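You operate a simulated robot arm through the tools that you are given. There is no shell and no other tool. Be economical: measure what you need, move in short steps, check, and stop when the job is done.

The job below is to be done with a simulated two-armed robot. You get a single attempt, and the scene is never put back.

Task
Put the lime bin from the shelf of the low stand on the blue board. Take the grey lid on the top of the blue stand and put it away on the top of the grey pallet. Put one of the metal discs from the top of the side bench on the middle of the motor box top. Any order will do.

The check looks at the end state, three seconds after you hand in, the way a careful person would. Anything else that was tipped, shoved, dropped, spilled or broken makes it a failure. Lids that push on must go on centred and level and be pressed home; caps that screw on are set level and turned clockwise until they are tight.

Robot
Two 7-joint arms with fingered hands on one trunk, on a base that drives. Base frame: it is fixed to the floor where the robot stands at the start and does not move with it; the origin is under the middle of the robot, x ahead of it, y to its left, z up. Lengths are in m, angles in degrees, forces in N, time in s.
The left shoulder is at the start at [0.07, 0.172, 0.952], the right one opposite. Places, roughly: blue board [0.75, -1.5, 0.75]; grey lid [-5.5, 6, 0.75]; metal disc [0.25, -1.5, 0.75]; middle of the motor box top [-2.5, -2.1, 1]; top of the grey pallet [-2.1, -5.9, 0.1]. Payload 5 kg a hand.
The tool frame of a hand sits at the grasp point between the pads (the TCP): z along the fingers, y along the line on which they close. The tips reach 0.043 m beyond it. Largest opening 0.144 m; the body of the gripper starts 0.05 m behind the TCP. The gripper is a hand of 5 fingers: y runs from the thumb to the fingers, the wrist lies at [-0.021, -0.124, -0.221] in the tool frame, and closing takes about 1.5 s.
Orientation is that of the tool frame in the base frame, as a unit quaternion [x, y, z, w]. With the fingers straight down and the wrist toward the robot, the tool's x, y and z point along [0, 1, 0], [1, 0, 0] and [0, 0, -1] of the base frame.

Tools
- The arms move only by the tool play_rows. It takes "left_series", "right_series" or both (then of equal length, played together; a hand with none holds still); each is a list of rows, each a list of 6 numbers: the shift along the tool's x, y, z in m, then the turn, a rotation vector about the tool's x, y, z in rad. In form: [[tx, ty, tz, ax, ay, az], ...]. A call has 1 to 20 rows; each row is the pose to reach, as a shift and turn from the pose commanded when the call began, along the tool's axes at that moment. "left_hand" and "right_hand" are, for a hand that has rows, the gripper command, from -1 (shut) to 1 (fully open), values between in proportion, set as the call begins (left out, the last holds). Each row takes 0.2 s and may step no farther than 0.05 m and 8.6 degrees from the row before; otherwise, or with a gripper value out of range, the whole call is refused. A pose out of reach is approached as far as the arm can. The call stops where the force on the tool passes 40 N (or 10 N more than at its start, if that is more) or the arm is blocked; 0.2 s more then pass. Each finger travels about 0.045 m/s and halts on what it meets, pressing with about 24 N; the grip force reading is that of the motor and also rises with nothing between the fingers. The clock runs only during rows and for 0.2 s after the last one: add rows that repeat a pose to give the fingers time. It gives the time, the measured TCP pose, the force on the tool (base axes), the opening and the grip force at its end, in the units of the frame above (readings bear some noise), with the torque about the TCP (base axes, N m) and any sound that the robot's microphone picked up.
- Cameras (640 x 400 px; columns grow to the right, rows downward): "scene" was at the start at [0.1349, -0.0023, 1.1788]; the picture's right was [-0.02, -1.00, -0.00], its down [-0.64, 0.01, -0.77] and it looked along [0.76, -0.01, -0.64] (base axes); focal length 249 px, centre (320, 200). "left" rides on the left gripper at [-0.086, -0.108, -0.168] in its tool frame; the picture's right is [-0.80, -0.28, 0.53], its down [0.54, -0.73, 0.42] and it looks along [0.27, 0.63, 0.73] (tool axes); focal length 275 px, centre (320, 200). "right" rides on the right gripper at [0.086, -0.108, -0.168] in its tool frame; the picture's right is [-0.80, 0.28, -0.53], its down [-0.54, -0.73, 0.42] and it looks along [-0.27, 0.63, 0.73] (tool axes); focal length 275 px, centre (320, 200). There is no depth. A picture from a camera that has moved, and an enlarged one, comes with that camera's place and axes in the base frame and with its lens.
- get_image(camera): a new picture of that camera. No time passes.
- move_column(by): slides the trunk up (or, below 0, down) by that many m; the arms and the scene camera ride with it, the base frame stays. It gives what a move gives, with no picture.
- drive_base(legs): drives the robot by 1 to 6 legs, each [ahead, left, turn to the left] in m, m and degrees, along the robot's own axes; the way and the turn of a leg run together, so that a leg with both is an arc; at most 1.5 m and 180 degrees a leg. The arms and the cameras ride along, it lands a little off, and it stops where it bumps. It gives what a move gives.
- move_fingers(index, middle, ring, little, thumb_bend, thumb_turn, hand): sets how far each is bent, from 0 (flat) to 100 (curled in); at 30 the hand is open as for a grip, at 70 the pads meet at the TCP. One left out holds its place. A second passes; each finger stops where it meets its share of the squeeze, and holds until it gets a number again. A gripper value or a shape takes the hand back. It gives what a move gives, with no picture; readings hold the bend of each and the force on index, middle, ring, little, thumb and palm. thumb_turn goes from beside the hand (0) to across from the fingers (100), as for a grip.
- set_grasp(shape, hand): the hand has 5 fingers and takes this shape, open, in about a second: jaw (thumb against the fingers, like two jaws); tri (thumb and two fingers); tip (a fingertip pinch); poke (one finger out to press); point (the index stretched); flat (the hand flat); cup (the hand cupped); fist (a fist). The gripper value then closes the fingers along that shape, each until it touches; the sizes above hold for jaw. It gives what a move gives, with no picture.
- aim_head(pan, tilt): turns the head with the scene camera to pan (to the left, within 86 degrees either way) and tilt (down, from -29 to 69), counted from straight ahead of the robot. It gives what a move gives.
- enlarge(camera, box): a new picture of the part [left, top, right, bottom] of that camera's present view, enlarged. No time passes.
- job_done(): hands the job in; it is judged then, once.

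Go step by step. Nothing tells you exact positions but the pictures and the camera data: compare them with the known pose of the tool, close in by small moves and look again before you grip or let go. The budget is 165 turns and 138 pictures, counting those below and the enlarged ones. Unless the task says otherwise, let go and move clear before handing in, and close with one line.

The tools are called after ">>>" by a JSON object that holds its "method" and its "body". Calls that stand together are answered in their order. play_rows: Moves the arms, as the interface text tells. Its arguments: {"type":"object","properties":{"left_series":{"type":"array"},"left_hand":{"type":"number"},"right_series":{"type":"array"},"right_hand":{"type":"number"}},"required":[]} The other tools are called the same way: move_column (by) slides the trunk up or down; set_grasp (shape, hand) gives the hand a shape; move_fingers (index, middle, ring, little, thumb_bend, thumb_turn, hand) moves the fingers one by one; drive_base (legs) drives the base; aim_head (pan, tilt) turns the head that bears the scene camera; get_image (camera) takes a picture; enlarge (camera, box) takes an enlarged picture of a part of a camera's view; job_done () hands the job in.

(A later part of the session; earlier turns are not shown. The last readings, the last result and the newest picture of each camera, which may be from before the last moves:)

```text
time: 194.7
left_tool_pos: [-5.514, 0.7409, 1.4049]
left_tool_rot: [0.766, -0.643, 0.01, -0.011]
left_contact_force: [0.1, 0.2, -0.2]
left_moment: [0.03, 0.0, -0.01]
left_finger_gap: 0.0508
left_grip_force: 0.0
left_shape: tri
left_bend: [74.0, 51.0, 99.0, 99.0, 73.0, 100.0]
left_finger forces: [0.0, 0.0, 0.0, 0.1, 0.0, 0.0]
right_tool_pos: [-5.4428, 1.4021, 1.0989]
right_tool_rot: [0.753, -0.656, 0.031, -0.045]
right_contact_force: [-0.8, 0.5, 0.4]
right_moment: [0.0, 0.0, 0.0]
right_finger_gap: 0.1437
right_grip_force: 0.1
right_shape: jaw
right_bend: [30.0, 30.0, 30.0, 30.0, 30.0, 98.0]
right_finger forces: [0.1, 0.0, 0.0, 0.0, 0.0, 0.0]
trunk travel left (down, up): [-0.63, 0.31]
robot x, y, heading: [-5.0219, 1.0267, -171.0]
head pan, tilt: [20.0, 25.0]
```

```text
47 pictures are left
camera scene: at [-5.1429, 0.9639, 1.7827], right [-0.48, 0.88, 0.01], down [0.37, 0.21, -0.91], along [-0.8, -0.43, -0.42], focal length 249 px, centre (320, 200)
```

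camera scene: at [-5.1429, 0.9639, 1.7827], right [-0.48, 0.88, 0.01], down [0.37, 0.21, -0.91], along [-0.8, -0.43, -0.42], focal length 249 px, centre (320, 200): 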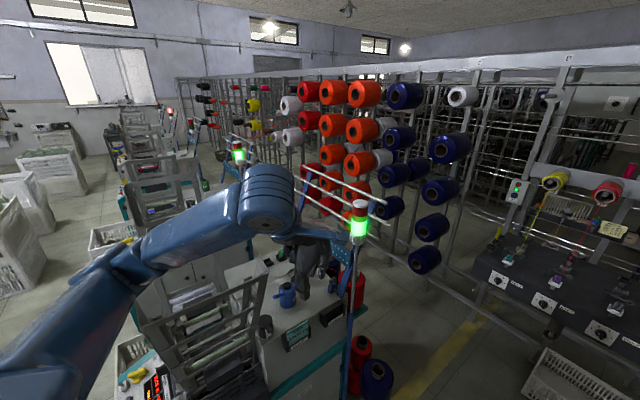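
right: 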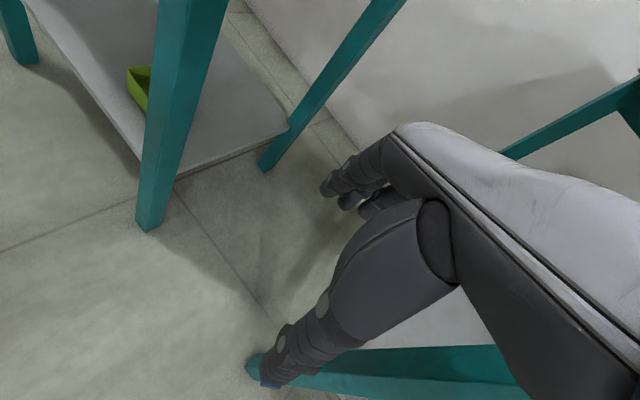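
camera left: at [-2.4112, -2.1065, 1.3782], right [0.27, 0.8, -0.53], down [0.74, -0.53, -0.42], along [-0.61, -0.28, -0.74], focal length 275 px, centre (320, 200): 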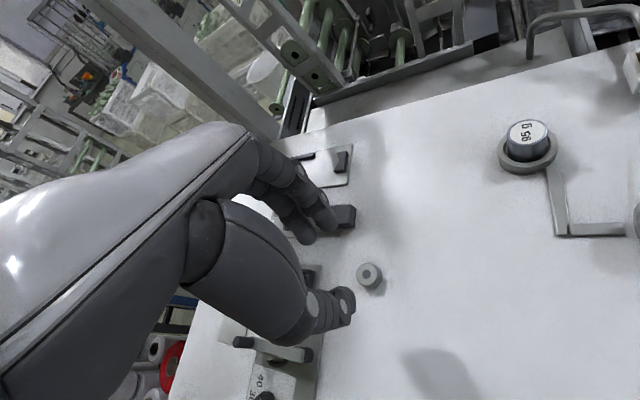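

I was blocked by the machine on my left. I look down at both sides before moving on.

>>> {"method": "aim_head", "body": {"pan": -15, "tilt": 50}}

>>> {"method": "get_image", "body": {"camera": "scene"}}

>>> {"method": "aim_head", "body": {"pan": -86, "tilt": 45}}

>>> {"method": "get_image", "body": {"camera": "scene"}}

>>> {"method": "aim_head", "body": {"pan": 70, "tilt": 50}}

>>> {"method": "get_image", "body": {"camera": "scene"}}

```text
time: 195.7
left_tool_pos: [-5.514, 0.7409, 1.4045]
left_tool_rot: [0.766, -0.643, 0.009, -0.011]
left_contact_force: [-0.3, -0.1, 0.1]
left_moment: [-0.02, -0.01, 0.01]
left_finger_gap: 0.0505
left_grip_force: 0.1
left_shape: tri
left_bend: [74.0, 51.0, 99.0, 99.0, 73.0, 100.0]
left_finger forces: [0.0, 0.0, 0.0, 0.1, 0.1, 0.0]
right_tool_pos: [-5.4436, 1.4018, 1.0992]
right_tool_rot: [0.753, -0.656, 0.031, -0.046]
right_contact_force: [-0.1, 0.1, -0.3]
right_moment: [-0.02, 0.0, 0.0]
right_finger_gap: 0.1441
right_grip_force: 0.0
right_shape: jaw
right_bend: [30.0, 30.0, 30.0, 30.0, 30.0, 98.0]
right_finger forces: [0.0, 0.1, 0.0, 0.1, 0.1, 0.0]
trunk travel left (down, up): [-0.63, 0.31]
robot x, y, heading: [-5.0203, 1.0284, -171.1]
head pan, tilt: [-15.0, 50.0]
```

```text
46 pictures are left
camera scene: at [-5.139, 1.0167, 1.7456], right [0.11, 0.99, 0.01], down [0.76, -0.08, -0.65], along [-0.64, 0.07, -0.76], focal length 249 px, centre (320, 200)
```

scene: 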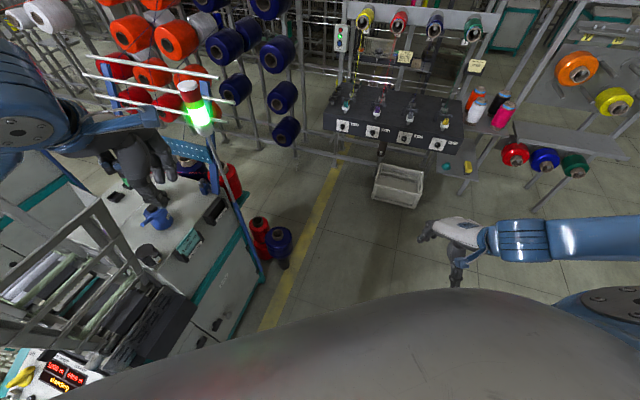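

```text
time: 197.1
left_tool_pos: [-5.5151, 0.7412, 1.4047]
left_tool_rot: [0.766, -0.643, 0.009, -0.012]
left_contact_force: [0.9, 0.3, -1.1]
left_moment: [-0.01, 0.02, 0.0]
left_finger_gap: 0.0502
left_grip_force: 0.1
left_shape: tri
left_bend: [74.0, 51.0, 99.0, 99.0, 73.0, 100.0]
left_finger forces: [0.0, 0.0, 0.0, 0.0, 0.0, 0.0]
right_tool_pos: [-5.4436, 1.4027, 1.0994]
right_tool_rot: [0.753, -0.656, 0.031, -0.044]
right_contact_force: [-0.8, -0.3, 0.5]
right_moment: [0.03, -0.03, 0.02]
right_finger_gap: 0.1441
right_grip_force: 0.0
right_shape: jaw
right_bend: [30.0, 30.0, 30.0, 30.0, 30.0, 98.0]
right_finger forces: [0.0, 0.0, 0.0, 0.0, 0.0, 0.1]
trunk travel left (down, up): [-0.63, 0.31]
robot x, y, heading: [-5.0219, 1.027, -171.3]
head pan, tilt: [-85.9, 45.0]
```

```text
45 pictures are left
camera scene: at [-5.0805, 1.0879, 1.7525], right [0.97, 0.22, 0.0], down [0.16, -0.68, -0.71], along [-0.16, 0.69, -0.7], focal length 249 px, centre (320, 200)
```

scene: 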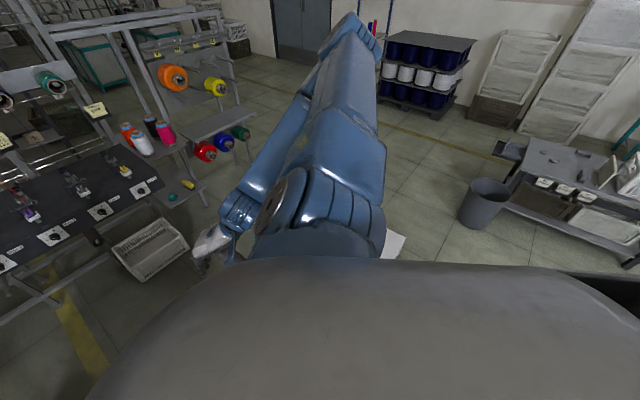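

```text
time: 199.5
left_tool_pos: [-5.5145, 0.7414, 1.4038]
left_tool_rot: [0.766, -0.643, 0.009, -0.012]
left_contact_force: [1.1, 0.4, 1.1]
left_moment: [0.01, 0.01, 0.05]
left_finger_gap: 0.0503
left_grip_force: 0.0
left_shape: tri
left_bend: [74.0, 51.0, 99.0, 99.0, 73.0, 100.0]
left_finger forces: [0.0, 0.0, 0.0, 0.0, 0.0, 0.0]
right_tool_pos: [-5.4445, 1.4025, 1.0995]
right_tool_rot: [0.753, -0.655, 0.03, -0.044]
right_contact_force: [-0.7, -1.0, -1.3]
right_moment: [0.01, 0.0, 0.0]
right_finger_gap: 0.1437
right_grip_force: 0.1
right_shape: jaw
right_bend: [30.0, 30.0, 30.0, 30.0, 30.0, 98.0]
right_finger forces: [0.1, 0.0, 0.0, 0.0, 0.1, 0.0]
trunk travel left (down, up): [-0.63, 0.31]
robot x, y, heading: [-5.0168, 1.0285, -170.9]
head pan, tilt: [70.0, 50.0]
```

```text
44 pictures are left
camera scene: at [-5.077, 0.9332, 1.7445], right [-0.98, 0.19, 0.01], down [0.14, 0.76, -0.64], along [-0.13, -0.63, -0.77], focal length 249 px, centre (320, 200)
```

scene: 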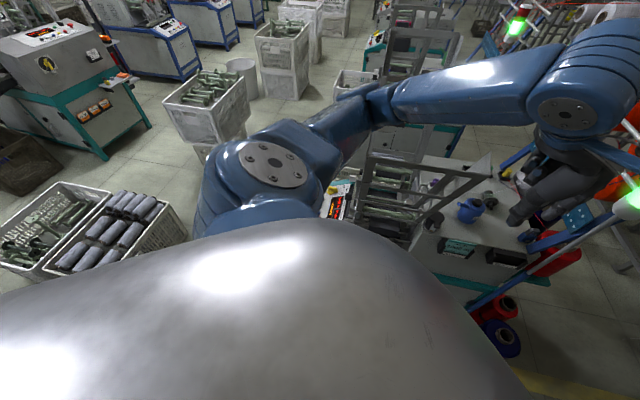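

The left elbow met the machine frame; nothing is displaced. I back off east, turn north so the elbows point east–west, then slide west past the baskets.

>>> {"method": "drive_base", "body": {"legs": [[-0.2, 0, 0], [-0.36, 0.1, 0], [0, 0, -99]]}}

>>> {"method": "aim_head", "body": {"pan": 35, "tilt": 50}}

>>> {"method": "get_image", "body": {"camera": "scene"}}

```text
time: 200.6
left_tool_pos: [-5.4871, 0.7618, 1.4031]
left_tool_rot: [0.76, -0.65, 0.009, -0.013]
left_contact_force: [0.0, -0.2, 0.4]
left_moment: [-0.02, 0.05, 0.01]
left_finger_gap: 0.0505
left_grip_force: 0.0
left_shape: tri
left_bend: [74.0, 51.0, 99.0, 99.0, 73.0, 100.0]
left_finger forces: [0.0, 0.0, 0.1, 0.1, 0.0, 0.0]
right_tool_pos: [-5.3922, 1.4202, 1.0928]
right_tool_rot: [0.746, -0.664, 0.037, -0.05]
right_contact_force: [1.3, 0.2, 1.0]
right_moment: [0.0, 0.05, -0.03]
right_finger_gap: 0.1441
right_grip_force: 0.1
right_shape: jaw
right_bend: [30.0, 30.0, 30.0, 30.0, 30.0, 98.0]
right_finger forces: [0.1, 0.0, 0.0, 0.2, 0.0, 0.1]
trunk travel left (down, up): [-0.63, 0.31]
robot x, y, heading: [-4.9651, 1.0356, -172.3]
head pan, tilt: [70.0, 50.0]
stopped in leg 1: the robot was blocked; the commanded pose is now the measured one
```

```text
time: 201.6
left_tool_pos: [-5.4881, 0.7602, 1.4019]
left_tool_rot: [0.761, -0.648, 0.012, -0.014]
left_contact_force: [0.4, -0.3, 0.7]
left_moment: [-0.01, 0.0, 0.0]
left_finger_gap: 0.0503
left_grip_force: 0.1
left_shape: tri
left_bend: [74.0, 51.0, 99.0, 99.0, 73.0, 100.0]
left_finger forces: [0.0, 0.0, 0.1, 0.1, 0.0, 0.0]
right_tool_pos: [-5.3958, 1.4198, 1.0923]
right_tool_rot: [0.747, -0.662, 0.037, -0.049]
right_contact_force: [-0.3, -0.7, -0.2]
right_moment: [0.02, -0.02, -0.02]
right_finger_gap: 0.1439
right_grip_force: 0.1
right_shape: jaw
right_bend: [30.0, 30.0, 30.0, 30.0, 30.0, 98.0]
right_finger forces: [0.1, 0.0, 0.0, 0.0, 0.1, 0.0]
trunk travel left (down, up): [-0.63, 0.31]
robot x, y, heading: [-4.9629, 1.0375, -172.1]
head pan, tilt: [35.0, 50.0]
```

```text
43 pictures are left
camera scene: at [-5.0902, 0.9684, 1.7431], right [-0.68, 0.73, -0.01], down [0.57, 0.52, -0.63], along [-0.46, -0.43, -0.77], focal length 249 px, centre (320, 200)
```

scene: 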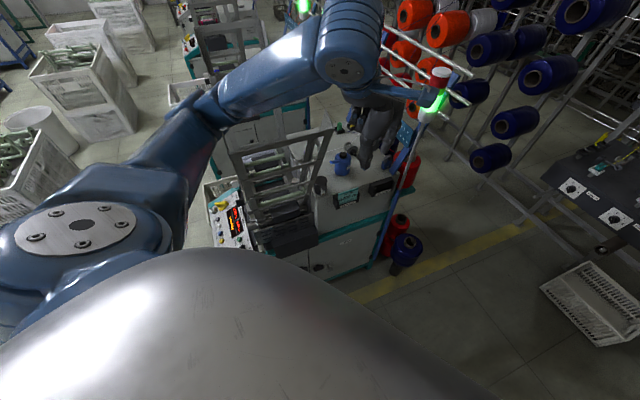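

Still catching on something by the left arm; I look through the left camera.

>>> {"method": "get_image", "body": {"camera": "left"}}

>>> {"method": "enlarge", "body": {"camera": "scene", "box": [150, 0, 480, 200]}}

```text
42 pictures are left
camera left: at [-5.4011, 0.8608, 1.5734], right [0.17, 0.83, -0.52], down [0.82, -0.42, -0.4], along [-0.55, -0.36, -0.75], focal length 275 px, centre (320, 200)
```

left: 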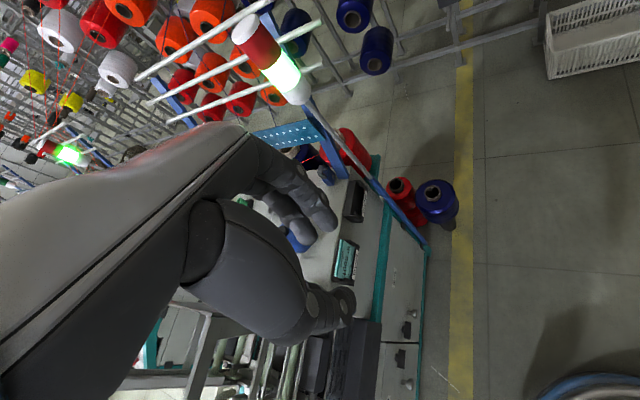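

```text
1.94 times, centred on (315, 100) of scene
camera zoom: at [-5.0902, 0.9684, 1.7431], right [-0.68, 0.73, -0.01], down [0.57, 0.52, -0.63], along [-0.46, -0.43, -0.77], focal length 483 px, centre (330, 394)
```

zoom: 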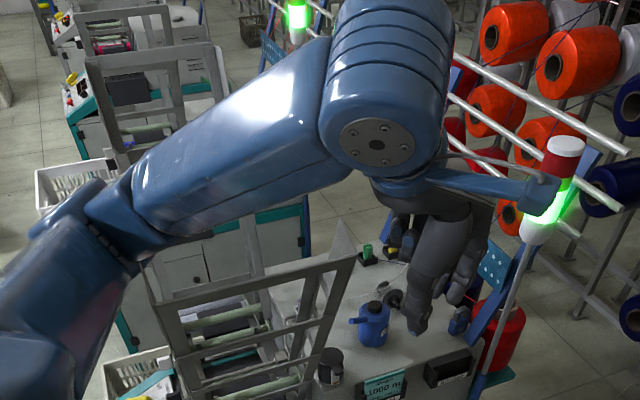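

>>> {"method": "get_image", "body": {"camera": "right"}}

>>> {"method": "aim_head", "body": {"pan": -50, "tilt": 66}}

>>> {"method": "get_image", "body": {"camera": "scene"}}

```text
40 pictures are left
camera right: at [-5.2977, 1.3443, 1.2702], right [-0.44, 0.74, 0.5], down [0.7, 0.63, -0.33], along [-0.56, 0.21, -0.8], focal length 275 px, centre (320, 200)
```

right: 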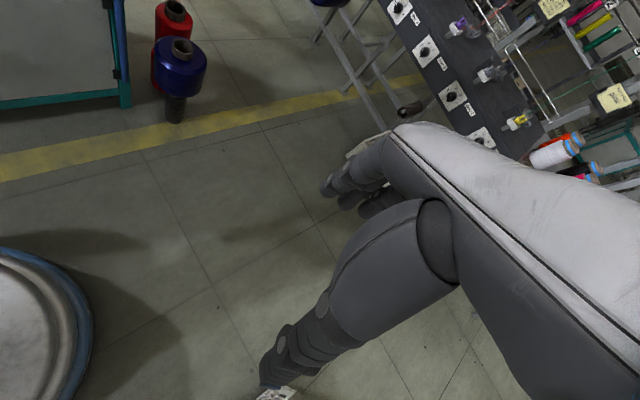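

```text
time: 203.2
left_tool_pos: [-5.4875, 0.7601, 1.4032]
left_tool_rot: [0.761, -0.648, 0.012, -0.013]
left_contact_force: [0.5, 0.0, 0.5]
left_moment: [-0.01, 0.0, 0.02]
left_finger_gap: 0.0505
left_grip_force: 0.1
left_shape: tri
left_bend: [74.0, 51.0, 99.0, 99.0, 73.0, 100.0]
left_finger forces: [0.1, 0.0, 0.0, 0.0, 0.0, 0.0]
right_tool_pos: [-5.3956, 1.4196, 1.091]
right_tool_rot: [0.748, -0.661, 0.038, -0.05]
right_contact_force: [-0.5, -0.5, 0.0]
right_moment: [-0.01, 0.01, 0.02]
right_finger_gap: 0.144
right_grip_force: 0.0
right_shape: jaw
right_bend: [30.0, 30.0, 30.0, 30.0, 30.0, 98.0]
right_finger forces: [0.0, 0.1, 0.0, 0.0, 0.0, 0.0]
trunk travel left (down, up): [-0.63, 0.31]
robot x, y, heading: [-4.9666, 1.0358, -172.0]
head pan, tilt: [-50.0, 66.0]
```

```text
39 pictures are left
camera scene: at [-5.0775, 1.0607, 1.7246], right [0.67, 0.74, 0.01], down [0.68, -0.61, -0.4], along [-0.29, 0.28, -0.92], focal length 249 px, centre (320, 200)
```

scene: 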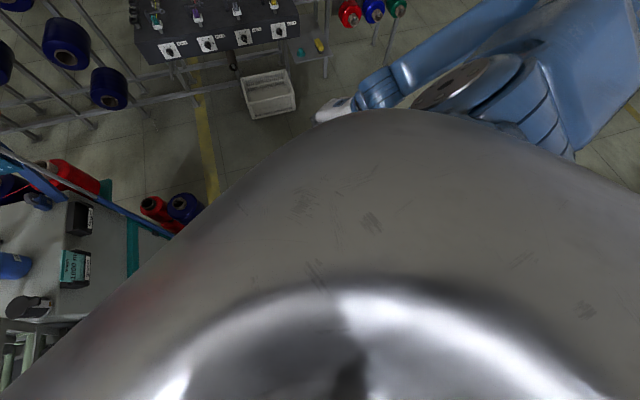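

The elbow probably rests against the machine's tall frame from above. I raise the trunk to free it, then back away.

>>> {"method": "move_column", "body": {"by": 0.3}}

>>> {"method": "drive_base", "body": {"legs": [[-0.2, 0, 0], [-0.36, 0.06, 0]]}}

```text
time: 206.2
left_tool_pos: [-5.4709, 0.7671, 1.7097]
left_tool_rot: [0.762, -0.647, 0.01, -0.008]
left_contact_force: [-0.4, 0.3, -0.1]
left_moment: [0.02, -0.01, 0.0]
left_finger_gap: 0.0502
left_grip_force: 0.1
left_shape: tri
left_bend: [74.0, 51.0, 99.0, 99.0, 73.0, 100.0]
left_finger forces: [0.1, 0.0, 0.0, 0.0, 0.1, 0.0]
right_tool_pos: [-5.3839, 1.425, 1.3941]
right_tool_rot: [0.748, -0.662, 0.035, -0.042]
right_contact_force: [0.7, 0.9, -0.2]
right_moment: [0.03, 0.0, -0.03]
right_finger_gap: 0.1439
right_grip_force: 0.1
right_shape: jaw
right_bend: [30.0, 30.0, 30.0, 30.0, 30.0, 98.0]
right_finger forces: [0.0, 0.1, 0.1, 0.1, 0.0, 0.1]
trunk travel left (down, up): [-0.93, 0.01]
robot x, y, heading: [-4.9596, 1.0368, -172.0]
head pan, tilt: [-50.0, 66.0]
```

```text
time: 209.7
left_tool_pos: [-4.9144, 0.7834, 1.7079]
left_tool_rot: [0.762, -0.647, 0.009, -0.008]
left_contact_force: [-0.9, 0.4, -0.6]
left_moment: [-0.01, -0.03, -0.03]
left_finger_gap: 0.0503
left_grip_force: 0.0
left_shape: tri
left_bend: [74.0, 51.0, 99.0, 99.0, 73.0, 100.0]
left_finger forces: [0.0, 0.1, 0.0, 0.0, 0.0, 0.0]
right_tool_pos: [-4.8263, 1.4415, 1.3927]
right_tool_rot: [0.748, -0.661, 0.036, -0.045]
right_contact_force: [-0.7, 0.4, -0.5]
right_moment: [-0.01, -0.03, 0.0]
right_finger_gap: 0.1442
right_grip_force: 0.0
right_shape: jaw
right_bend: [30.0, 30.0, 30.0, 30.0, 30.0, 98.0]
right_finger forces: [0.0, 0.0, 0.0, 0.0, 0.0, 0.0]
trunk travel left (down, up): [-0.93, 0.01]
robot x, y, heading: [-4.4034, 1.0561, -172.3]
head pan, tilt: [-50.0, 66.0]
```

Free now. With the arms high, I turn north and look at the baskets and gap on my left.

>>> {"method": "drive_base", "body": {"legs": [[0, 0.1, 0], [0, 0, -98]]}}

>>> {"method": "aim_head", "body": {"pan": 20, "tilt": 45}}

>>> {"method": "get_image", "body": {"camera": "scene"}}

```text
time: 215.0
left_tool_pos: [-4.5792, 1.4974, 1.7091]
left_tool_rot: [-0.005, 1.0, -0.012, 0.0]
left_contact_force: [-0.5, -0.5, -1.1]
left_moment: [-0.05, -0.03, -0.02]
left_finger_gap: 0.0505
left_grip_force: 0.1
left_shape: tri
left_bend: [74.0, 51.0, 99.0, 99.0, 73.0, 100.0]
left_finger forces: [0.0, 0.0, 0.0, 0.0, 0.0, 0.0]
right_tool_pos: [-3.9418, 1.312, 1.3939]
right_tool_rot: [0.015, 0.998, -0.056, 0.002]
right_contact_force: [0.7, -0.7, 0.0]
right_moment: [-0.02, -0.02, 0.02]
right_finger_gap: 0.144
right_grip_force: 0.1
right_shape: jaw
right_bend: [30.0, 30.0, 30.0, 30.0, 30.0, 98.0]
right_finger forces: [0.0, 0.0, 0.1, 0.0, 0.1, 0.0]
trunk travel left (down, up): [-0.93, 0.01]
robot x, y, heading: [-4.3887, 0.9548, 89.3]
head pan, tilt: [-50.0, 66.0]
```

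```text
time: 216.4
left_tool_pos: [-4.5795, 1.498, 1.7089]
left_tool_rot: [-0.006, 1.0, -0.012, -0.001]
left_contact_force: [-0.3, -0.4, 0.7]
left_moment: [0.0, -0.05, 0.01]
left_finger_gap: 0.0505
left_grip_force: 0.0
left_shape: tri
left_bend: [74.0, 51.0, 99.0, 99.0, 73.0, 100.0]
left_finger forces: [0.1, 0.0, 0.0, 0.1, 0.1, 0.1]
right_tool_pos: [-3.9422, 1.3113, 1.3945]
right_tool_rot: [0.014, 0.998, -0.056, 0.002]
right_contact_force: [0.2, -0.4, 0.1]
right_moment: [0.0, 0.03, -0.01]
right_finger_gap: 0.1442
right_grip_force: 0.1
right_shape: jaw
right_bend: [30.0, 30.0, 30.0, 30.0, 30.0, 98.0]
right_finger forces: [0.0, 0.1, 0.0, 0.1, 0.0, 0.1]
trunk travel left (down, up): [-0.93, 0.01]
robot x, y, heading: [-4.3926, 0.9552, 89.2]
head pan, tilt: [20.0, 45.0]
```

```text
38 pictures are left
camera scene: at [-4.416, 1.0805, 2.0516], right [0.94, 0.33, 0.0], down [0.23, -0.67, -0.71], along [-0.23, 0.67, -0.71], focal length 249 px, centre (320, 200)
```

scene: 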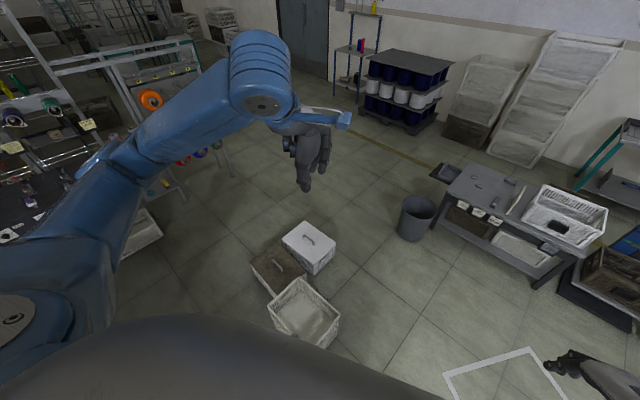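

From above I see a second gap: between the basket cluster and the trash bin, about 0.72 m wide, versus a base about 0.61 m wide. I move to the near side of it and re-measure before passing.

>>> {"method": "drive_base", "body": {"legs": [[0, -0.52, 0], [1.05, 0, 0], [0, 0, 52]]}}

>>> {"method": "aim_head", "body": {"pan": 0, "tilt": 50}}

>>> {"method": "get_image", "body": {"camera": "scene"}}

```text
time: 226.8
left_tool_pos: [-4.4139, 2.1902, 1.7092]
left_tool_rot: [-0.447, 0.894, -0.01, 0.003]
left_contact_force: [0.0, -0.7, 0.3]
left_moment: [-0.03, 0.01, -0.01]
left_finger_gap: 0.0505
left_grip_force: 0.1
left_shape: tri
left_bend: [74.0, 51.0, 99.0, 99.0, 73.0, 100.0]
left_finger forces: [0.0, 0.0, 0.1, 0.1, 0.0, 0.0]
right_tool_pos: [-3.8782, 2.5807, 1.3931]
right_tool_rot: [-0.428, 0.902, -0.048, 0.025]
right_contact_force: [0.2, -0.2, 0.2]
right_moment: [0.0, -0.01, -0.03]
right_finger_gap: 0.1439
right_grip_force: 0.1
right_shape: jaw
right_bend: [30.0, 30.0, 30.0, 30.0, 30.0, 98.0]
right_finger forces: [0.0, 0.0, 0.1, 0.1, 0.0, 0.0]
trunk travel left (down, up): [-0.93, 0.01]
robot x, y, heading: [-3.8647, 2.0085, 141.8]
head pan, tilt: [20.0, 45.0]
```

```text
time: 227.6
left_tool_pos: [-4.4135, 2.1896, 1.7097]
left_tool_rot: [-0.447, 0.895, -0.01, 0.003]
left_contact_force: [1.3, 0.6, 0.0]
left_moment: [-0.01, 0.02, 0.0]
left_finger_gap: 0.0503
left_grip_force: 0.1
left_shape: tri
left_bend: [74.0, 51.0, 99.0, 99.0, 73.0, 100.0]
left_finger forces: [0.1, 0.0, 0.1, 0.0, 0.0, 0.0]
right_tool_pos: [-3.8768, 2.5821, 1.3947]
right_tool_rot: [-0.428, 0.902, -0.05, 0.026]
right_contact_force: [-0.4, -0.4, 0.1]
right_moment: [-0.04, 0.01, 0.0]
right_finger_gap: 0.1439
right_grip_force: 0.0
right_shape: jaw
right_bend: [30.0, 30.0, 30.0, 30.0, 30.0, 98.0]
right_finger forces: [0.0, 0.0, 0.0, 0.1, 0.0, 0.0]
trunk travel left (down, up): [-0.93, 0.01]
robot x, y, heading: [-3.8669, 2.0073, 141.7]
head pan, tilt: [0.0, 50.0]
```

```text
37 pictures are left
camera scene: at [-3.9665, 2.0874, 2.0448], right [0.62, 0.79, 0.0], down [0.6, -0.47, -0.64], along [-0.5, 0.4, -0.77], focal length 249 px, centre (320, 200)
```

scene: 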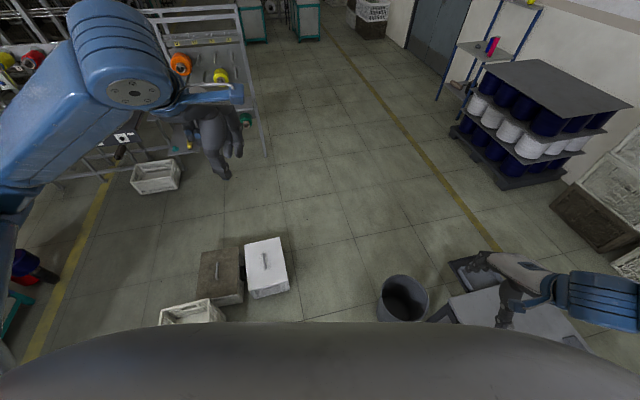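

>>> {"method": "enlarge", "body": {"camera": "scene", "box": [220, 210, 460, 330]}}

```text
2.67 times, centred on (340, 270) of scene
camera zoom: at [-3.9665, 2.0874, 2.0448], right [0.62, 0.79, 0.0], down [0.6, -0.47, -0.64], along [-0.5, 0.4, -0.77], focal length 664 px, centre (267, 13)
```

zoom: 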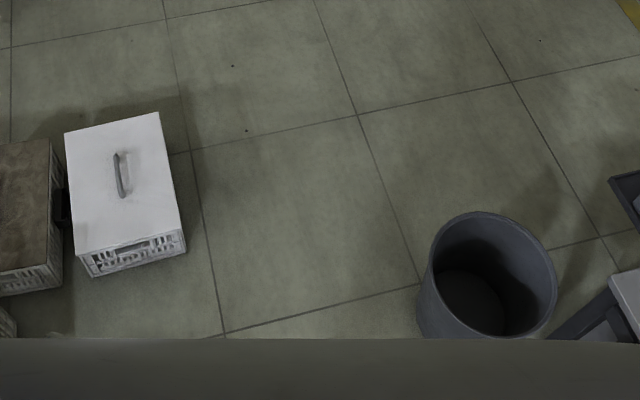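

Gap bounds measured: bin edge 0.42 m right, box corner 0.25 m left of my line; base radius about 0.30. I go through the middle in short legs with a position check.

>>> {"method": "drive_base", "body": {"legs": [[0, -0.085, 0], [0.4, 0, 0]]}}

```text
time: 230.8
left_tool_pos: [-4.6701, 2.5112, 1.7126]
left_tool_rot: [-0.446, 0.895, -0.01, 0.003]
left_contact_force: [0.6, -0.3, -0.2]
left_moment: [0.02, 0.06, 0.02]
left_finger_gap: 0.0505
left_grip_force: 0.1
left_shape: tri
left_bend: [74.0, 51.0, 99.0, 99.0, 73.0, 100.0]
left_finger forces: [0.1, 0.1, 0.1, 0.1, 0.1, 0.1]
right_tool_pos: [-4.1347, 2.9029, 1.3956]
right_tool_rot: [-0.427, 0.903, -0.049, 0.024]
right_contact_force: [0.8, -0.6, 0.8]
right_moment: [-0.01, 0.08, -0.02]
right_finger_gap: 0.1442
right_grip_force: 0.0
right_shape: jaw
right_bend: [30.0, 30.0, 30.0, 30.0, 30.0, 98.0]
right_finger forces: [0.1, 0.0, 0.0, 0.1, 0.0, 0.0]
trunk travel left (down, up): [-0.93, 0.01]
robot x, y, heading: [-4.1303, 2.3305, 141.5]
head pan, tilt: [0.0, 50.0]
```

On line within half a centimetre. I continue through.

>>> {"method": "drive_base", "body": {"legs": [[0.4, 0.005, 0], [0.6, 0, 0]]}}

>>> {"method": "aim_head", "body": {"pan": -50, "tilt": 35}}

>>> {"method": "get_image", "body": {"camera": "scene"}}

```text
time: 236.4
left_tool_pos: [-5.4746, 3.1402, 1.7116]
left_tool_rot: [-0.445, 0.895, -0.01, 0.004]
left_contact_force: [0.2, 0.5, -0.1]
left_moment: [0.0, 0.03, -0.01]
left_finger_gap: 0.0505
left_grip_force: 0.1
left_shape: tri
left_bend: [74.0, 51.0, 99.0, 99.0, 73.0, 100.0]
left_finger forces: [0.0, 0.0, 0.0, 0.0, 0.0, 0.0]
right_tool_pos: [-4.939, 3.5318, 1.395]
right_tool_rot: [-0.426, 0.903, -0.049, 0.026]
right_contact_force: [-0.7, -0.4, -0.9]
right_moment: [0.01, 0.03, -0.02]
right_finger_gap: 0.1439
right_grip_force: 0.0
right_shape: jaw
right_bend: [30.0, 30.0, 30.0, 30.0, 30.0, 98.0]
right_finger forces: [0.0, 0.0, 0.0, 0.0, 0.1, 0.0]
trunk travel left (down, up): [-0.93, 0.01]
robot x, y, heading: [-4.9298, 2.9632, 141.6]
head pan, tilt: [0.0, 50.0]
```

```text
time: 237.6
left_tool_pos: [-5.4783, 3.1428, 1.709]
left_tool_rot: [-0.445, 0.895, -0.012, 0.006]
left_contact_force: [0.2, -0.1, -0.6]
left_moment: [0.03, 0.01, 0.01]
left_finger_gap: 0.0505
left_grip_force: 0.0
left_shape: tri
left_bend: [74.0, 51.0, 99.0, 99.0, 73.0, 100.0]
left_finger forces: [0.0, 0.0, 0.0, 0.1, 0.0, 0.1]
right_tool_pos: [-4.942, 3.5347, 1.3945]
right_tool_rot: [-0.426, 0.903, -0.05, 0.026]
right_contact_force: [-0.6, -0.1, -0.6]
right_moment: [0.01, 0.03, 0.02]
right_finger_gap: 0.1439
right_grip_force: 0.0
right_shape: jaw
right_bend: [30.0, 30.0, 30.0, 30.0, 30.0, 98.0]
right_finger forces: [0.0, 0.0, 0.1, 0.0, 0.0, 0.1]
trunk travel left (down, up): [-0.93, 0.01]
robot x, y, heading: [-4.9313, 2.9635, 141.5]
head pan, tilt: [-50.0, 35.0]
```

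```text
35 pictures are left
camera scene: at [-4.9748, 3.0802, 2.0663], right [1.0, 0.03, 0.0], down [0.02, -0.57, -0.82], along [-0.02, 0.82, -0.57], focal length 249 px, centre (320, 200)
```

scene: 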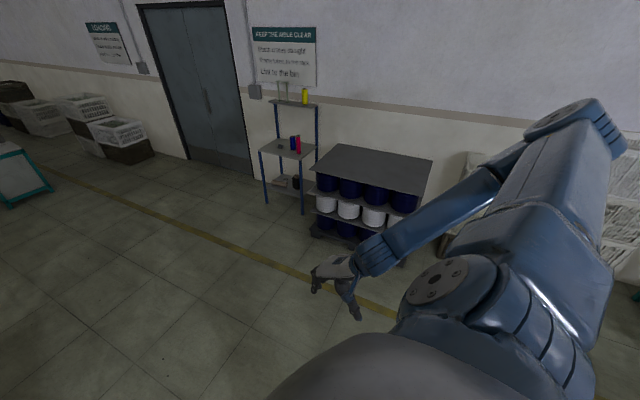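

Through without contact. I drive to the blue stand by the door and turn to face it.

>>> {"method": "drive_base", "body": {"legs": [[1.0, -0.42, 0], [1.0, -0.42, 0], [0, 0, -78]]}}

>>> {"method": "aim_head", "body": {"pan": 0, "tilt": 45}}

>>> {"method": "get_image", "body": {"camera": "scene"}}

```text
time: 251.7
left_tool_pos: [-5.9329, 5.4338, 1.7091]
left_tool_rot: [0.216, 0.976, -0.011, -0.003]
left_contact_force: [-0.3, 0.5, 1.0]
left_moment: [-0.01, 0.0, -0.01]
left_finger_gap: 0.0503
left_grip_force: 0.0
left_shape: tri
left_bend: [74.0, 51.0, 99.0, 99.0, 73.0, 100.0]
left_finger forces: [0.0, 0.0, 0.0, 0.0, 0.1, 0.0]
right_tool_pos: [-5.437, 4.9922, 1.3932]
right_tool_rot: [0.236, 0.97, -0.054, -0.01]
right_contact_force: [-0.4, 0.5, 0.1]
right_moment: [0.0, -0.01, -0.03]
right_finger_gap: 0.1442
right_grip_force: 0.1
right_shape: jaw
right_bend: [30.0, 30.0, 30.0, 30.0, 30.0, 98.0]
right_finger forces: [0.0, 0.0, 0.1, 0.1, 0.0, 0.0]
trunk travel left (down, up): [-0.93, 0.01]
robot x, y, heading: [-5.9939, 4.8601, 63.6]
head pan, tilt: [-50.0, 35.0]
```

```text
time: 252.9
left_tool_pos: [-5.9311, 5.4346, 1.7093]
left_tool_rot: [0.216, 0.976, -0.011, -0.003]
left_contact_force: [-0.5, -0.6, -0.3]
left_moment: [-0.01, 0.01, 0.01]
left_finger_gap: 0.0503
left_grip_force: 0.0
left_shape: tri
left_bend: [74.0, 51.0, 99.0, 99.0, 73.0, 100.0]
left_finger forces: [0.0, 0.0, 0.0, 0.1, 0.0, 0.1]
right_tool_pos: [-5.436, 4.9896, 1.3953]
right_tool_rot: [0.236, 0.97, -0.054, -0.012]
right_contact_force: [-0.2, 0.4, -0.5]
right_moment: [-0.02, 0.0, -0.03]
right_finger_gap: 0.1441
right_grip_force: 0.0
right_shape: jaw
right_bend: [30.0, 30.0, 30.0, 30.0, 30.0, 98.0]
right_finger forces: [0.1, 0.0, 0.1, 0.0, 0.0, 0.1]
trunk travel left (down, up): [-0.93, 0.01]
robot x, y, heading: [-5.9987, 4.8611, 63.5]
head pan, tilt: [0.0, 45.0]
```

```text
34 pictures are left
camera scene: at [-5.9363, 4.9789, 2.0517], right [0.9, -0.45, 0.0], down [-0.31, -0.63, -0.71], along [0.31, 0.63, -0.71], focal length 249 px, centre (320, 200)
```

scene: 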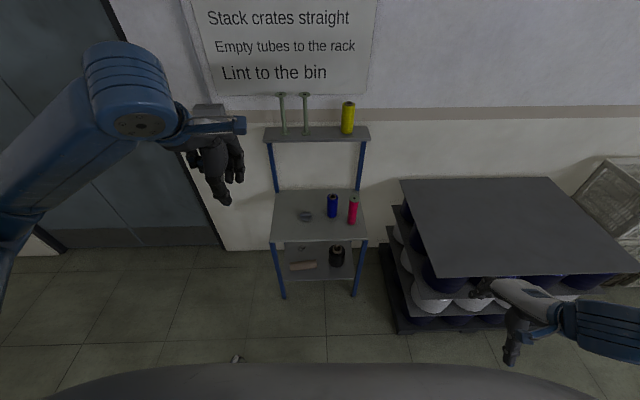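

>>> {"method": "enlarge", "body": {"camera": "scene", "box": [255, 180, 385, 262]}}

```text
4.88 times, centred on (320, 221) of scene
camera zoom: at [-5.9363, 4.9789, 2.0517], right [0.9, -0.45, 0.0], down [-0.31, -0.63, -0.71], along [0.31, 0.63, -0.71], focal length 1214 px, centre (320, 98)
```

zoom: 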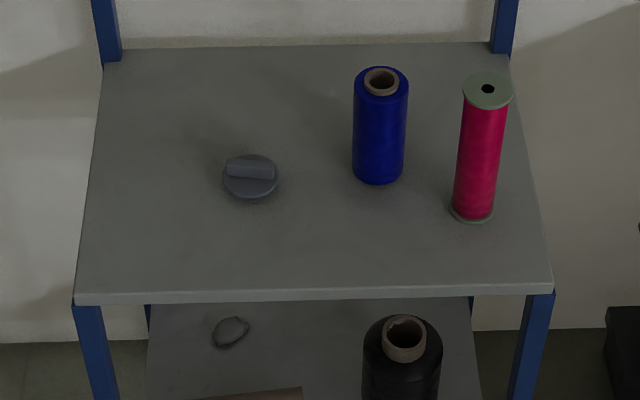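

The lid is a small grey round cap with a ridge on the stand top (z≈0.8), about 1.24 m ahead. I lower the trunk, drive closer, and look.

>>> {"method": "move_column", "body": {"by": -0.4}}

>>> {"method": "drive_base", "body": {"legs": [[0, 0.1, 0], [0.56, 0, 0]]}}

>>> {"method": "aim_head", "body": {"pan": 0, "tilt": 60}}

>>> {"method": "get_image", "body": {"camera": "scene"}}

>>> {"method": "get_image", "body": {"camera": "left"}}

```text
time: 256.7
left_tool_pos: [-5.9313, 5.4341, 1.31]
left_tool_rot: [0.216, 0.976, -0.01, -0.003]
left_contact_force: [0.2, 0.3, 0.0]
left_moment: [-0.02, 0.02, 0.02]
left_finger_gap: 0.0505
left_grip_force: 0.1
left_shape: tri
left_bend: [74.0, 51.0, 99.0, 99.0, 73.0, 100.0]
left_finger forces: [0.0, 0.0, 0.1, 0.1, 0.0, 0.0]
right_tool_pos: [-5.4363, 4.991, 0.9934]
right_tool_rot: [0.236, 0.97, -0.054, -0.011]
right_contact_force: [0.6, -0.2, -0.5]
right_moment: [0.01, -0.02, 0.0]
right_finger_gap: 0.1439
right_grip_force: 0.0
right_shape: jaw
right_bend: [30.0, 30.0, 30.0, 30.0, 30.0, 98.0]
right_finger forces: [0.0, 0.0, 0.0, 0.0, 0.0, 0.0]
trunk travel left (down, up): [-0.53, 0.41]
robot x, y, heading: [-5.9972, 4.8628, 63.6]
head pan, tilt: [0.0, 45.0]
```

```text
time: 260.7
left_tool_pos: [-5.7689, 5.981, 1.3098]
left_tool_rot: [0.217, 0.976, -0.01, -0.003]
left_contact_force: [-0.2, 0.0, 0.6]
left_moment: [0.0, -0.03, -0.02]
left_finger_gap: 0.0503
left_grip_force: 0.0
left_shape: tri
left_bend: [74.0, 51.0, 99.0, 99.0, 73.0, 100.0]
left_finger forces: [0.0, 0.0, 0.1, 0.0, 0.1, 0.0]
right_tool_pos: [-5.2739, 5.5391, 0.994]
right_tool_rot: [0.235, 0.97, -0.056, -0.011]
right_contact_force: [0.3, 0.4, -1.0]
right_moment: [0.0, -0.01, -0.01]
right_finger_gap: 0.1439
right_grip_force: 0.1
right_shape: jaw
right_bend: [30.0, 30.0, 30.0, 30.0, 30.0, 98.0]
right_finger forces: [0.0, 0.0, 0.0, 0.1, 0.0, 0.1]
trunk travel left (down, up): [-0.53, 0.41]
robot x, y, heading: [-5.8295, 5.4097, 63.9]
head pan, tilt: [0.0, 45.0]
```

```text
time: 261.5
left_tool_pos: [-5.7684, 5.9828, 1.3096]
left_tool_rot: [0.217, 0.976, -0.012, -0.004]
left_contact_force: [0.5, 0.7, -0.9]
left_moment: [-0.02, 0.0, -0.02]
left_finger_gap: 0.0506
left_grip_force: 0.2
left_shape: tri
left_bend: [74.0, 51.0, 99.0, 99.0, 73.0, 100.0]
left_finger forces: [0.1, 0.0, 0.1, 0.1, 0.1, 0.1]
right_tool_pos: [-5.2734, 5.5394, 0.9944]
right_tool_rot: [0.235, 0.97, -0.054, -0.01]
right_contact_force: [0.4, 0.3, -0.5]
right_moment: [-0.01, 0.0, 0.0]
right_finger_gap: 0.144
right_grip_force: 0.2
right_shape: jaw
right_bend: [30.0, 30.0, 30.0, 30.0, 30.0, 98.0]
right_finger forces: [0.0, 0.0, 0.0, 0.0, 0.0, 0.0]
trunk travel left (down, up): [-0.53, 0.41]
robot x, y, heading: [-5.8341, 5.4144, 63.7]
head pan, tilt: [0.0, 60.0]
```

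```text
32 pictures are left
camera scene: at [-5.7799, 5.5149, 1.6321], right [0.9, -0.44, 0.0], down [-0.39, -0.78, -0.5], along [0.22, 0.45, -0.87], focal length 249 px, centre (320, 200)
```

scene: 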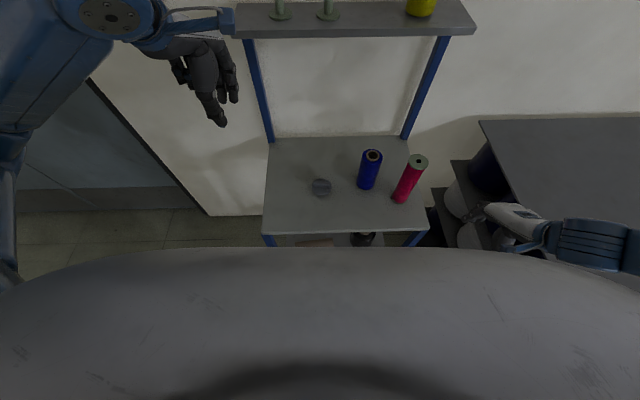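

```text
31 pictures are left
camera left: at [-5.7344, 5.8507, 1.4789], right [0.59, -0.61, -0.53], down [-0.8, -0.44, -0.4], along [0.01, 0.67, -0.75], focal length 275 px, centre (320, 200)
```

left: 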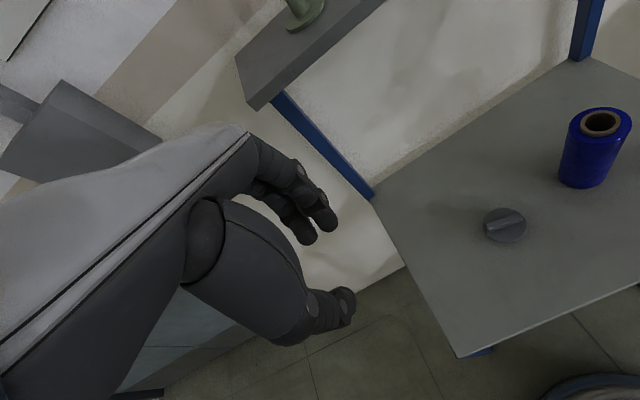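

Triangulated: the lid is at (-5.55, 5.97), ridge z≈0.85. I bring the left hand over it and lower to about 8 cm above.

>>> {"method": "play_rows", "body": {"left_series": [[-0.04, 0.018, 0.02, 0, 0, 0], [-0.08, 0.036, 0.03, 0, 0, 0], [-0.12, 0.054, 0.04, 0, 0, 0], [-0.16, 0.07, 0.05, 0, 0, 0], [-0.2, 0.088, 0.06, 0, 0, 0], [-0.2, 0.088, 0.11, 0, 0, 0], [-0.2, 0.088, 0.16, 0, 0, 0], [-0.2, 0.088, 0.21, 0, 0, 0], [-0.2, 0.088, 0.26, 0, 0, 0], [-0.2, 0.088, 0.31, 0, 0, 0], [-0.2, 0.088, 0.36, 0, 0, 0]], "left_hand": -0.2}}

>>> {"method": "get_image", "body": {"camera": "left"}}

```text
time: 263.9
left_tool_pos: [-5.5543, 5.9694, 0.9479]
left_tool_rot: [0.216, 0.976, -0.01, -0.004]
left_contact_force: [0.1, 0.7, 0.5]
left_moment: [-0.05, 0.04, -0.03]
left_finger_gap: 0.0574
left_grip_force: 0.0
left_shape: tri
left_bend: [74.0, 49.0, 99.0, 99.0, 73.0, 100.0]
left_finger forces: [0.0, 0.0, 0.1, 0.0, 0.1, 0.1]
right_tool_pos: [-5.2732, 5.5384, 0.9936]
right_tool_rot: [0.236, 0.97, -0.055, -0.011]
right_contact_force: [1.3, -0.1, 0.5]
right_moment: [0.02, 0.02, 0.0]
right_finger_gap: 0.144
right_grip_force: 0.2
right_shape: jaw
right_bend: [30.0, 30.0, 30.0, 30.0, 30.0, 98.0]
right_finger forces: [0.0, 0.1, 0.0, 0.0, 0.0, 0.0]
trunk travel left (down, up): [-0.53, 0.41]
robot x, y, heading: [-5.8302, 5.4071, 63.5]
head pan, tilt: [0.0, 60.0]
```

```text
30 pictures are left
camera left: at [-5.5201, 5.8382, 1.1171], right [0.6, -0.6, -0.53], down [-0.8, -0.44, -0.41], along [0.01, 0.67, -0.74], focal length 275 px, centre (320, 200)
```

left: 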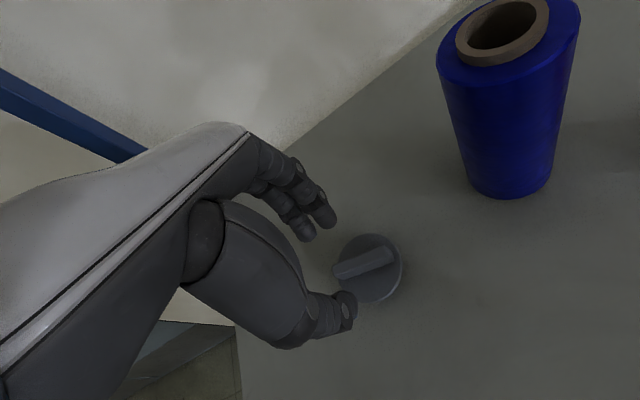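

The ridge is turned about 11° clockwise to the hand; I correct the yaw and position and lower further.

>>> {"method": "play_rows", "body": {"left_series": [[-0.005, 0.003, 0.02, 0, 0, 0.1], [-0.01, 0.007, 0.04, 0, 0, 0.2], [-0.01, 0.007, 0.065, 0, 0, 0.2], [-0.01, 0.007, 0.065, 0, 0, 0.2]]}}

>>> {"method": "enlarge", "body": {"camera": "left", "box": [220, 160, 420, 360]}}

```text
time: 264.9
left_tool_pos: [-5.5433, 5.9701, 0.881]
left_tool_rot: [0.313, 0.95, -0.011, -0.003]
left_contact_force: [0.1, 0.7, 0.1]
left_moment: [0.01, -0.04, 0.01]
left_finger_gap: 0.0575
left_grip_force: 0.0
left_shape: tri
left_bend: [74.0, 49.0, 99.0, 99.0, 73.0, 100.0]
left_finger forces: [0.0, 0.9, 0.0, 0.0, 0.0, 0.0]
right_tool_pos: [-5.2741, 5.5384, 0.9938]
right_tool_rot: [0.235, 0.97, -0.054, -0.011]
right_contact_force: [0.0, 0.2, -0.3]
right_moment: [0.0, -0.02, 0.0]
right_finger_gap: 0.1441
right_grip_force: 0.1
right_shape: jaw
right_bend: [30.0, 30.0, 30.0, 30.0, 30.0, 98.0]
right_finger forces: [0.0, 0.1, 0.0, 0.1, 0.1, 0.0]
trunk travel left (down, up): [-0.53, 0.41]
robot x, y, heading: [-5.8317, 5.4111, 63.7]
head pan, tilt: [0.0, 60.0]
```

```text
2.00 times, centred on (320, 260) of left
camera zoom: at [-5.5365, 5.8345, 1.0505], right [0.46, -0.71, -0.53], down [-0.87, -0.27, -0.41], along [0.15, 0.65, -0.75], focal length 551 px, centre (320, 80)
```

zoom: 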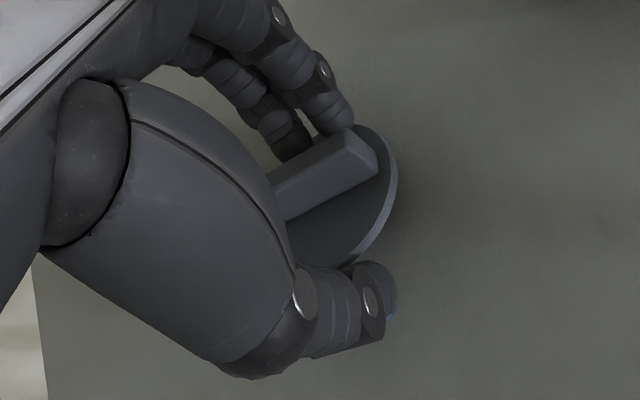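

The ridge is about 1 cm ahead of the pads' middle. I lift a little, shift ahead 1 cm and come down again.

>>> {"method": "play_rows", "body": {"left_series": [[0, 0, -0.015, 0, 0, 0], [-0.003, 0.011, -0.015, 0, 0, 0], [-0.003, 0.011, 0, 0, 0, 0], [-0.003, 0.011, 0.006, 0, 0, 0], [-0.003, 0.011, 0.01, 0, 0, 0]]}}

>>> {"method": "enlarge", "body": {"camera": "left", "box": [220, 160, 420, 360]}}

```text
time: 266.1
left_tool_pos: [-5.5341, 5.9758, 0.8718]
left_tool_rot: [0.312, 0.95, -0.011, -0.003]
left_contact_force: [-0.2, 0.2, 0.4]
left_moment: [-0.03, 0.04, -0.01]
left_finger_gap: 0.0579
left_grip_force: 0.0
left_shape: tri
left_bend: [74.0, 49.0, 99.0, 99.0, 73.0, 100.0]
left_finger forces: [0.0, 0.0, 0.1, 0.1, 0.7, 0.0]
right_tool_pos: [-5.2746, 5.5384, 0.9943]
right_tool_rot: [0.236, 0.97, -0.055, -0.011]
right_contact_force: [0.0, 0.7, 0.1]
right_moment: [0.02, 0.05, 0.0]
right_finger_gap: 0.1441
right_grip_force: 0.0
right_shape: jaw
right_bend: [30.0, 30.0, 30.0, 30.0, 30.0, 98.0]
right_finger forces: [0.0, 0.0, 0.0, 0.0, 0.1, 0.0]
trunk travel left (down, up): [-0.53, 0.41]
robot x, y, heading: [-5.8284, 5.4151, 64.0]
head pan, tilt: [0.0, 60.0]
```

```text
2.00 times, centred on (320, 260) of left
camera zoom: at [-5.5272, 5.8411, 1.0417], right [0.46, -0.71, -0.53], down [-0.87, -0.27, -0.41], along [0.15, 0.65, -0.75], focal length 551 px, centre (320, 80)
```

zoom: 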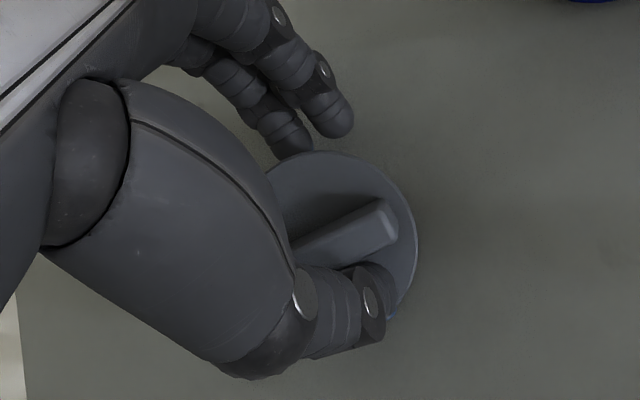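

The ridge is between thumb and fingers. I lower 6 mm more and close gently.

>>> {"method": "play_rows", "body": {"left_series": [[0, -0.004, 0.003, 0, 0, 0], [0, -0.004, 0.006, 0, 0, 0], [0, -0.004, 0.006, 0, 0, 0]]}}

>>> {"method": "play_rows", "body": {"left_series": [[0, 0, 0, 0, 0, 0], [0, 0, 0, 0, 0, 0], [0, 0, 0, 0, 0, 0], [0, 0, 0, 0, 0, 0], [0, 0, 0, 0, 0, 0], [0, 0, 0, 0, 0, 0], [0, 0, 0, 0, 0, 0]], "left_hand": -1}}

>>> {"method": "enlarge", "body": {"camera": "left", "box": [220, 160, 420, 360]}}

```text
time: 266.9
left_tool_pos: [-5.537, 5.9737, 0.8655]
left_tool_rot: [0.314, 0.949, -0.01, -0.001]
left_contact_force: [-0.8, -1.1, 12.9]
left_moment: [-0.4, 0.31, 0.06]
left_finger_gap: 0.0586
left_grip_force: 0.0
left_shape: tri
left_bend: [74.0, 49.0, 99.0, 99.0, 73.0, 100.0]
left_finger forces: [0.0, 0.0, 0.1, 0.0, 11.2, 0.1]
right_tool_pos: [-5.2734, 5.5382, 0.9949]
right_tool_rot: [0.235, 0.97, -0.054, -0.011]
right_contact_force: [-0.1, 0.4, 0.5]
right_moment: [0.02, 0.02, 0.0]
right_finger_gap: 0.1441
right_grip_force: 0.1
right_shape: jaw
right_bend: [30.0, 30.0, 30.0, 30.0, 30.0, 98.0]
right_finger forces: [0.0, 0.0, 0.1, 0.0, 0.0, 0.1]
trunk travel left (down, up): [-0.53, 0.41]
robot x, y, heading: [-5.8302, 5.4107, 63.3]
head pan, tilt: [0.0, 60.0]
```

```text
time: 268.5
left_tool_pos: [-5.5378, 5.9734, 0.8648]
left_tool_rot: [0.313, 0.95, -0.012, -0.003]
left_contact_force: [-0.7, -2.3, 4.2]
left_moment: [-0.16, 0.12, -0.01]
left_finger_gap: 0.0257
left_grip_force: 24.1
left_shape: tri
left_bend: [70.0, 71.0, 100.0, 100.0, 76.0, 100.0]
left_finger forces: [10.8, 8.6, 0.1, 0.0, 23.2, 0.0]
right_tool_pos: [-5.2742, 5.538, 0.9938]
right_tool_rot: [0.236, 0.97, -0.054, -0.011]
right_contact_force: [0.0, -0.7, -0.4]
right_moment: [0.01, -0.01, 0.01]
right_finger_gap: 0.1441
right_grip_force: 0.1
right_shape: jaw
right_bend: [30.0, 30.0, 30.0, 30.0, 30.0, 98.0]
right_finger forces: [0.0, 0.0, 0.0, 0.0, 0.1, 0.0]
trunk travel left (down, up): [-0.53, 0.41]
robot x, y, heading: [-5.8342, 5.4123, 63.7]
head pan, tilt: [0.0, 60.0]
```

```text
2.00 times, centred on (320, 260) of left
camera zoom: at [-5.5308, 5.8382, 1.0349], right [0.46, -0.71, -0.53], down [-0.87, -0.27, -0.41], along [0.15, 0.65, -0.75], focal length 551 px, centre (320, 80)
```

zoom: 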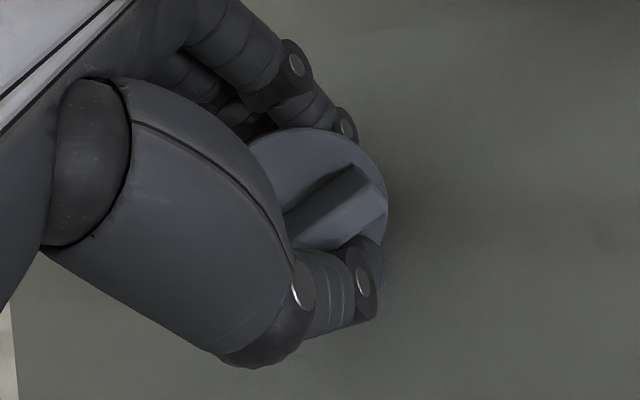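

The fingers caught the disc's far rim rather than the ridge, which would tilt the lid. I open, raise slightly, and line up again.

>>> {"method": "play_rows", "body": {"left_series": [[0, 0, 0, 0, 0, 0], [0, 0, 0, 0, 0, 0], [0, 0, 0, 0, 0, 0], [0, 0, 0, 0, 0, 0], [0, 0, 0, 0, 0, 0], [0, 0, -0.02, 0, 0, 0], [0, 0, -0.045, 0, 0, 0], [0, 0, -0.045, 0, 0, 0]], "left_hand": 0}}

>>> {"method": "enlarge", "body": {"camera": "left", "box": [220, 160, 420, 360]}}

```text
time: 270.3
left_tool_pos: [-5.5376, 5.9754, 0.9104]
left_tool_rot: [0.313, 0.95, -0.011, -0.004]
left_contact_force: [0.9, 0.6, 0.2]
left_moment: [-0.04, 0.03, -0.02]
left_finger_gap: 0.0719
left_grip_force: 0.1
left_shape: tri
left_bend: [74.0, 45.0, 99.0, 99.0, 70.0, 100.0]
left_finger forces: [0.0, 0.0, 0.0, 0.1, 0.0, 0.0]
right_tool_pos: [-5.2734, 5.5396, 0.9938]
right_tool_rot: [0.235, 0.97, -0.054, -0.01]
right_contact_force: [-0.6, 0.2, 0.3]
right_moment: [-0.03, -0.03, 0.01]
right_finger_gap: 0.1443
right_grip_force: 0.2
right_shape: jaw
right_bend: [30.0, 30.0, 30.0, 30.0, 30.0, 98.0]
right_finger forces: [0.1, 0.1, 0.0, 0.1, 0.0, 0.0]
trunk travel left (down, up): [-0.53, 0.41]
robot x, y, heading: [-5.8332, 5.4108, 63.6]
head pan, tilt: [0.0, 60.0]
```

```text
2.00 times, centred on (320, 260) of left
camera zoom: at [-5.5294, 5.8398, 1.0798], right [0.46, -0.71, -0.53], down [-0.87, -0.27, -0.41], along [0.15, 0.65, -0.75], focal length 551 px, centre (320, 80)
```

zoom: 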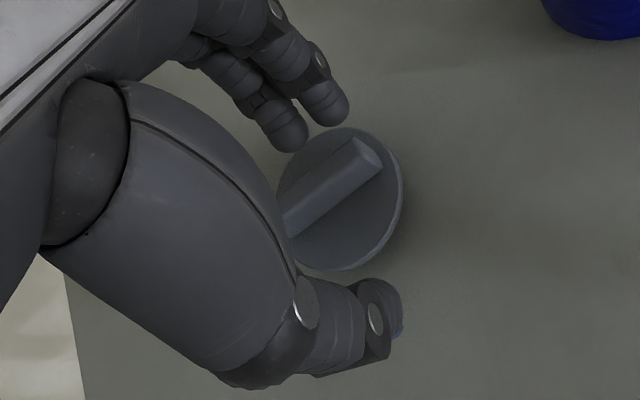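

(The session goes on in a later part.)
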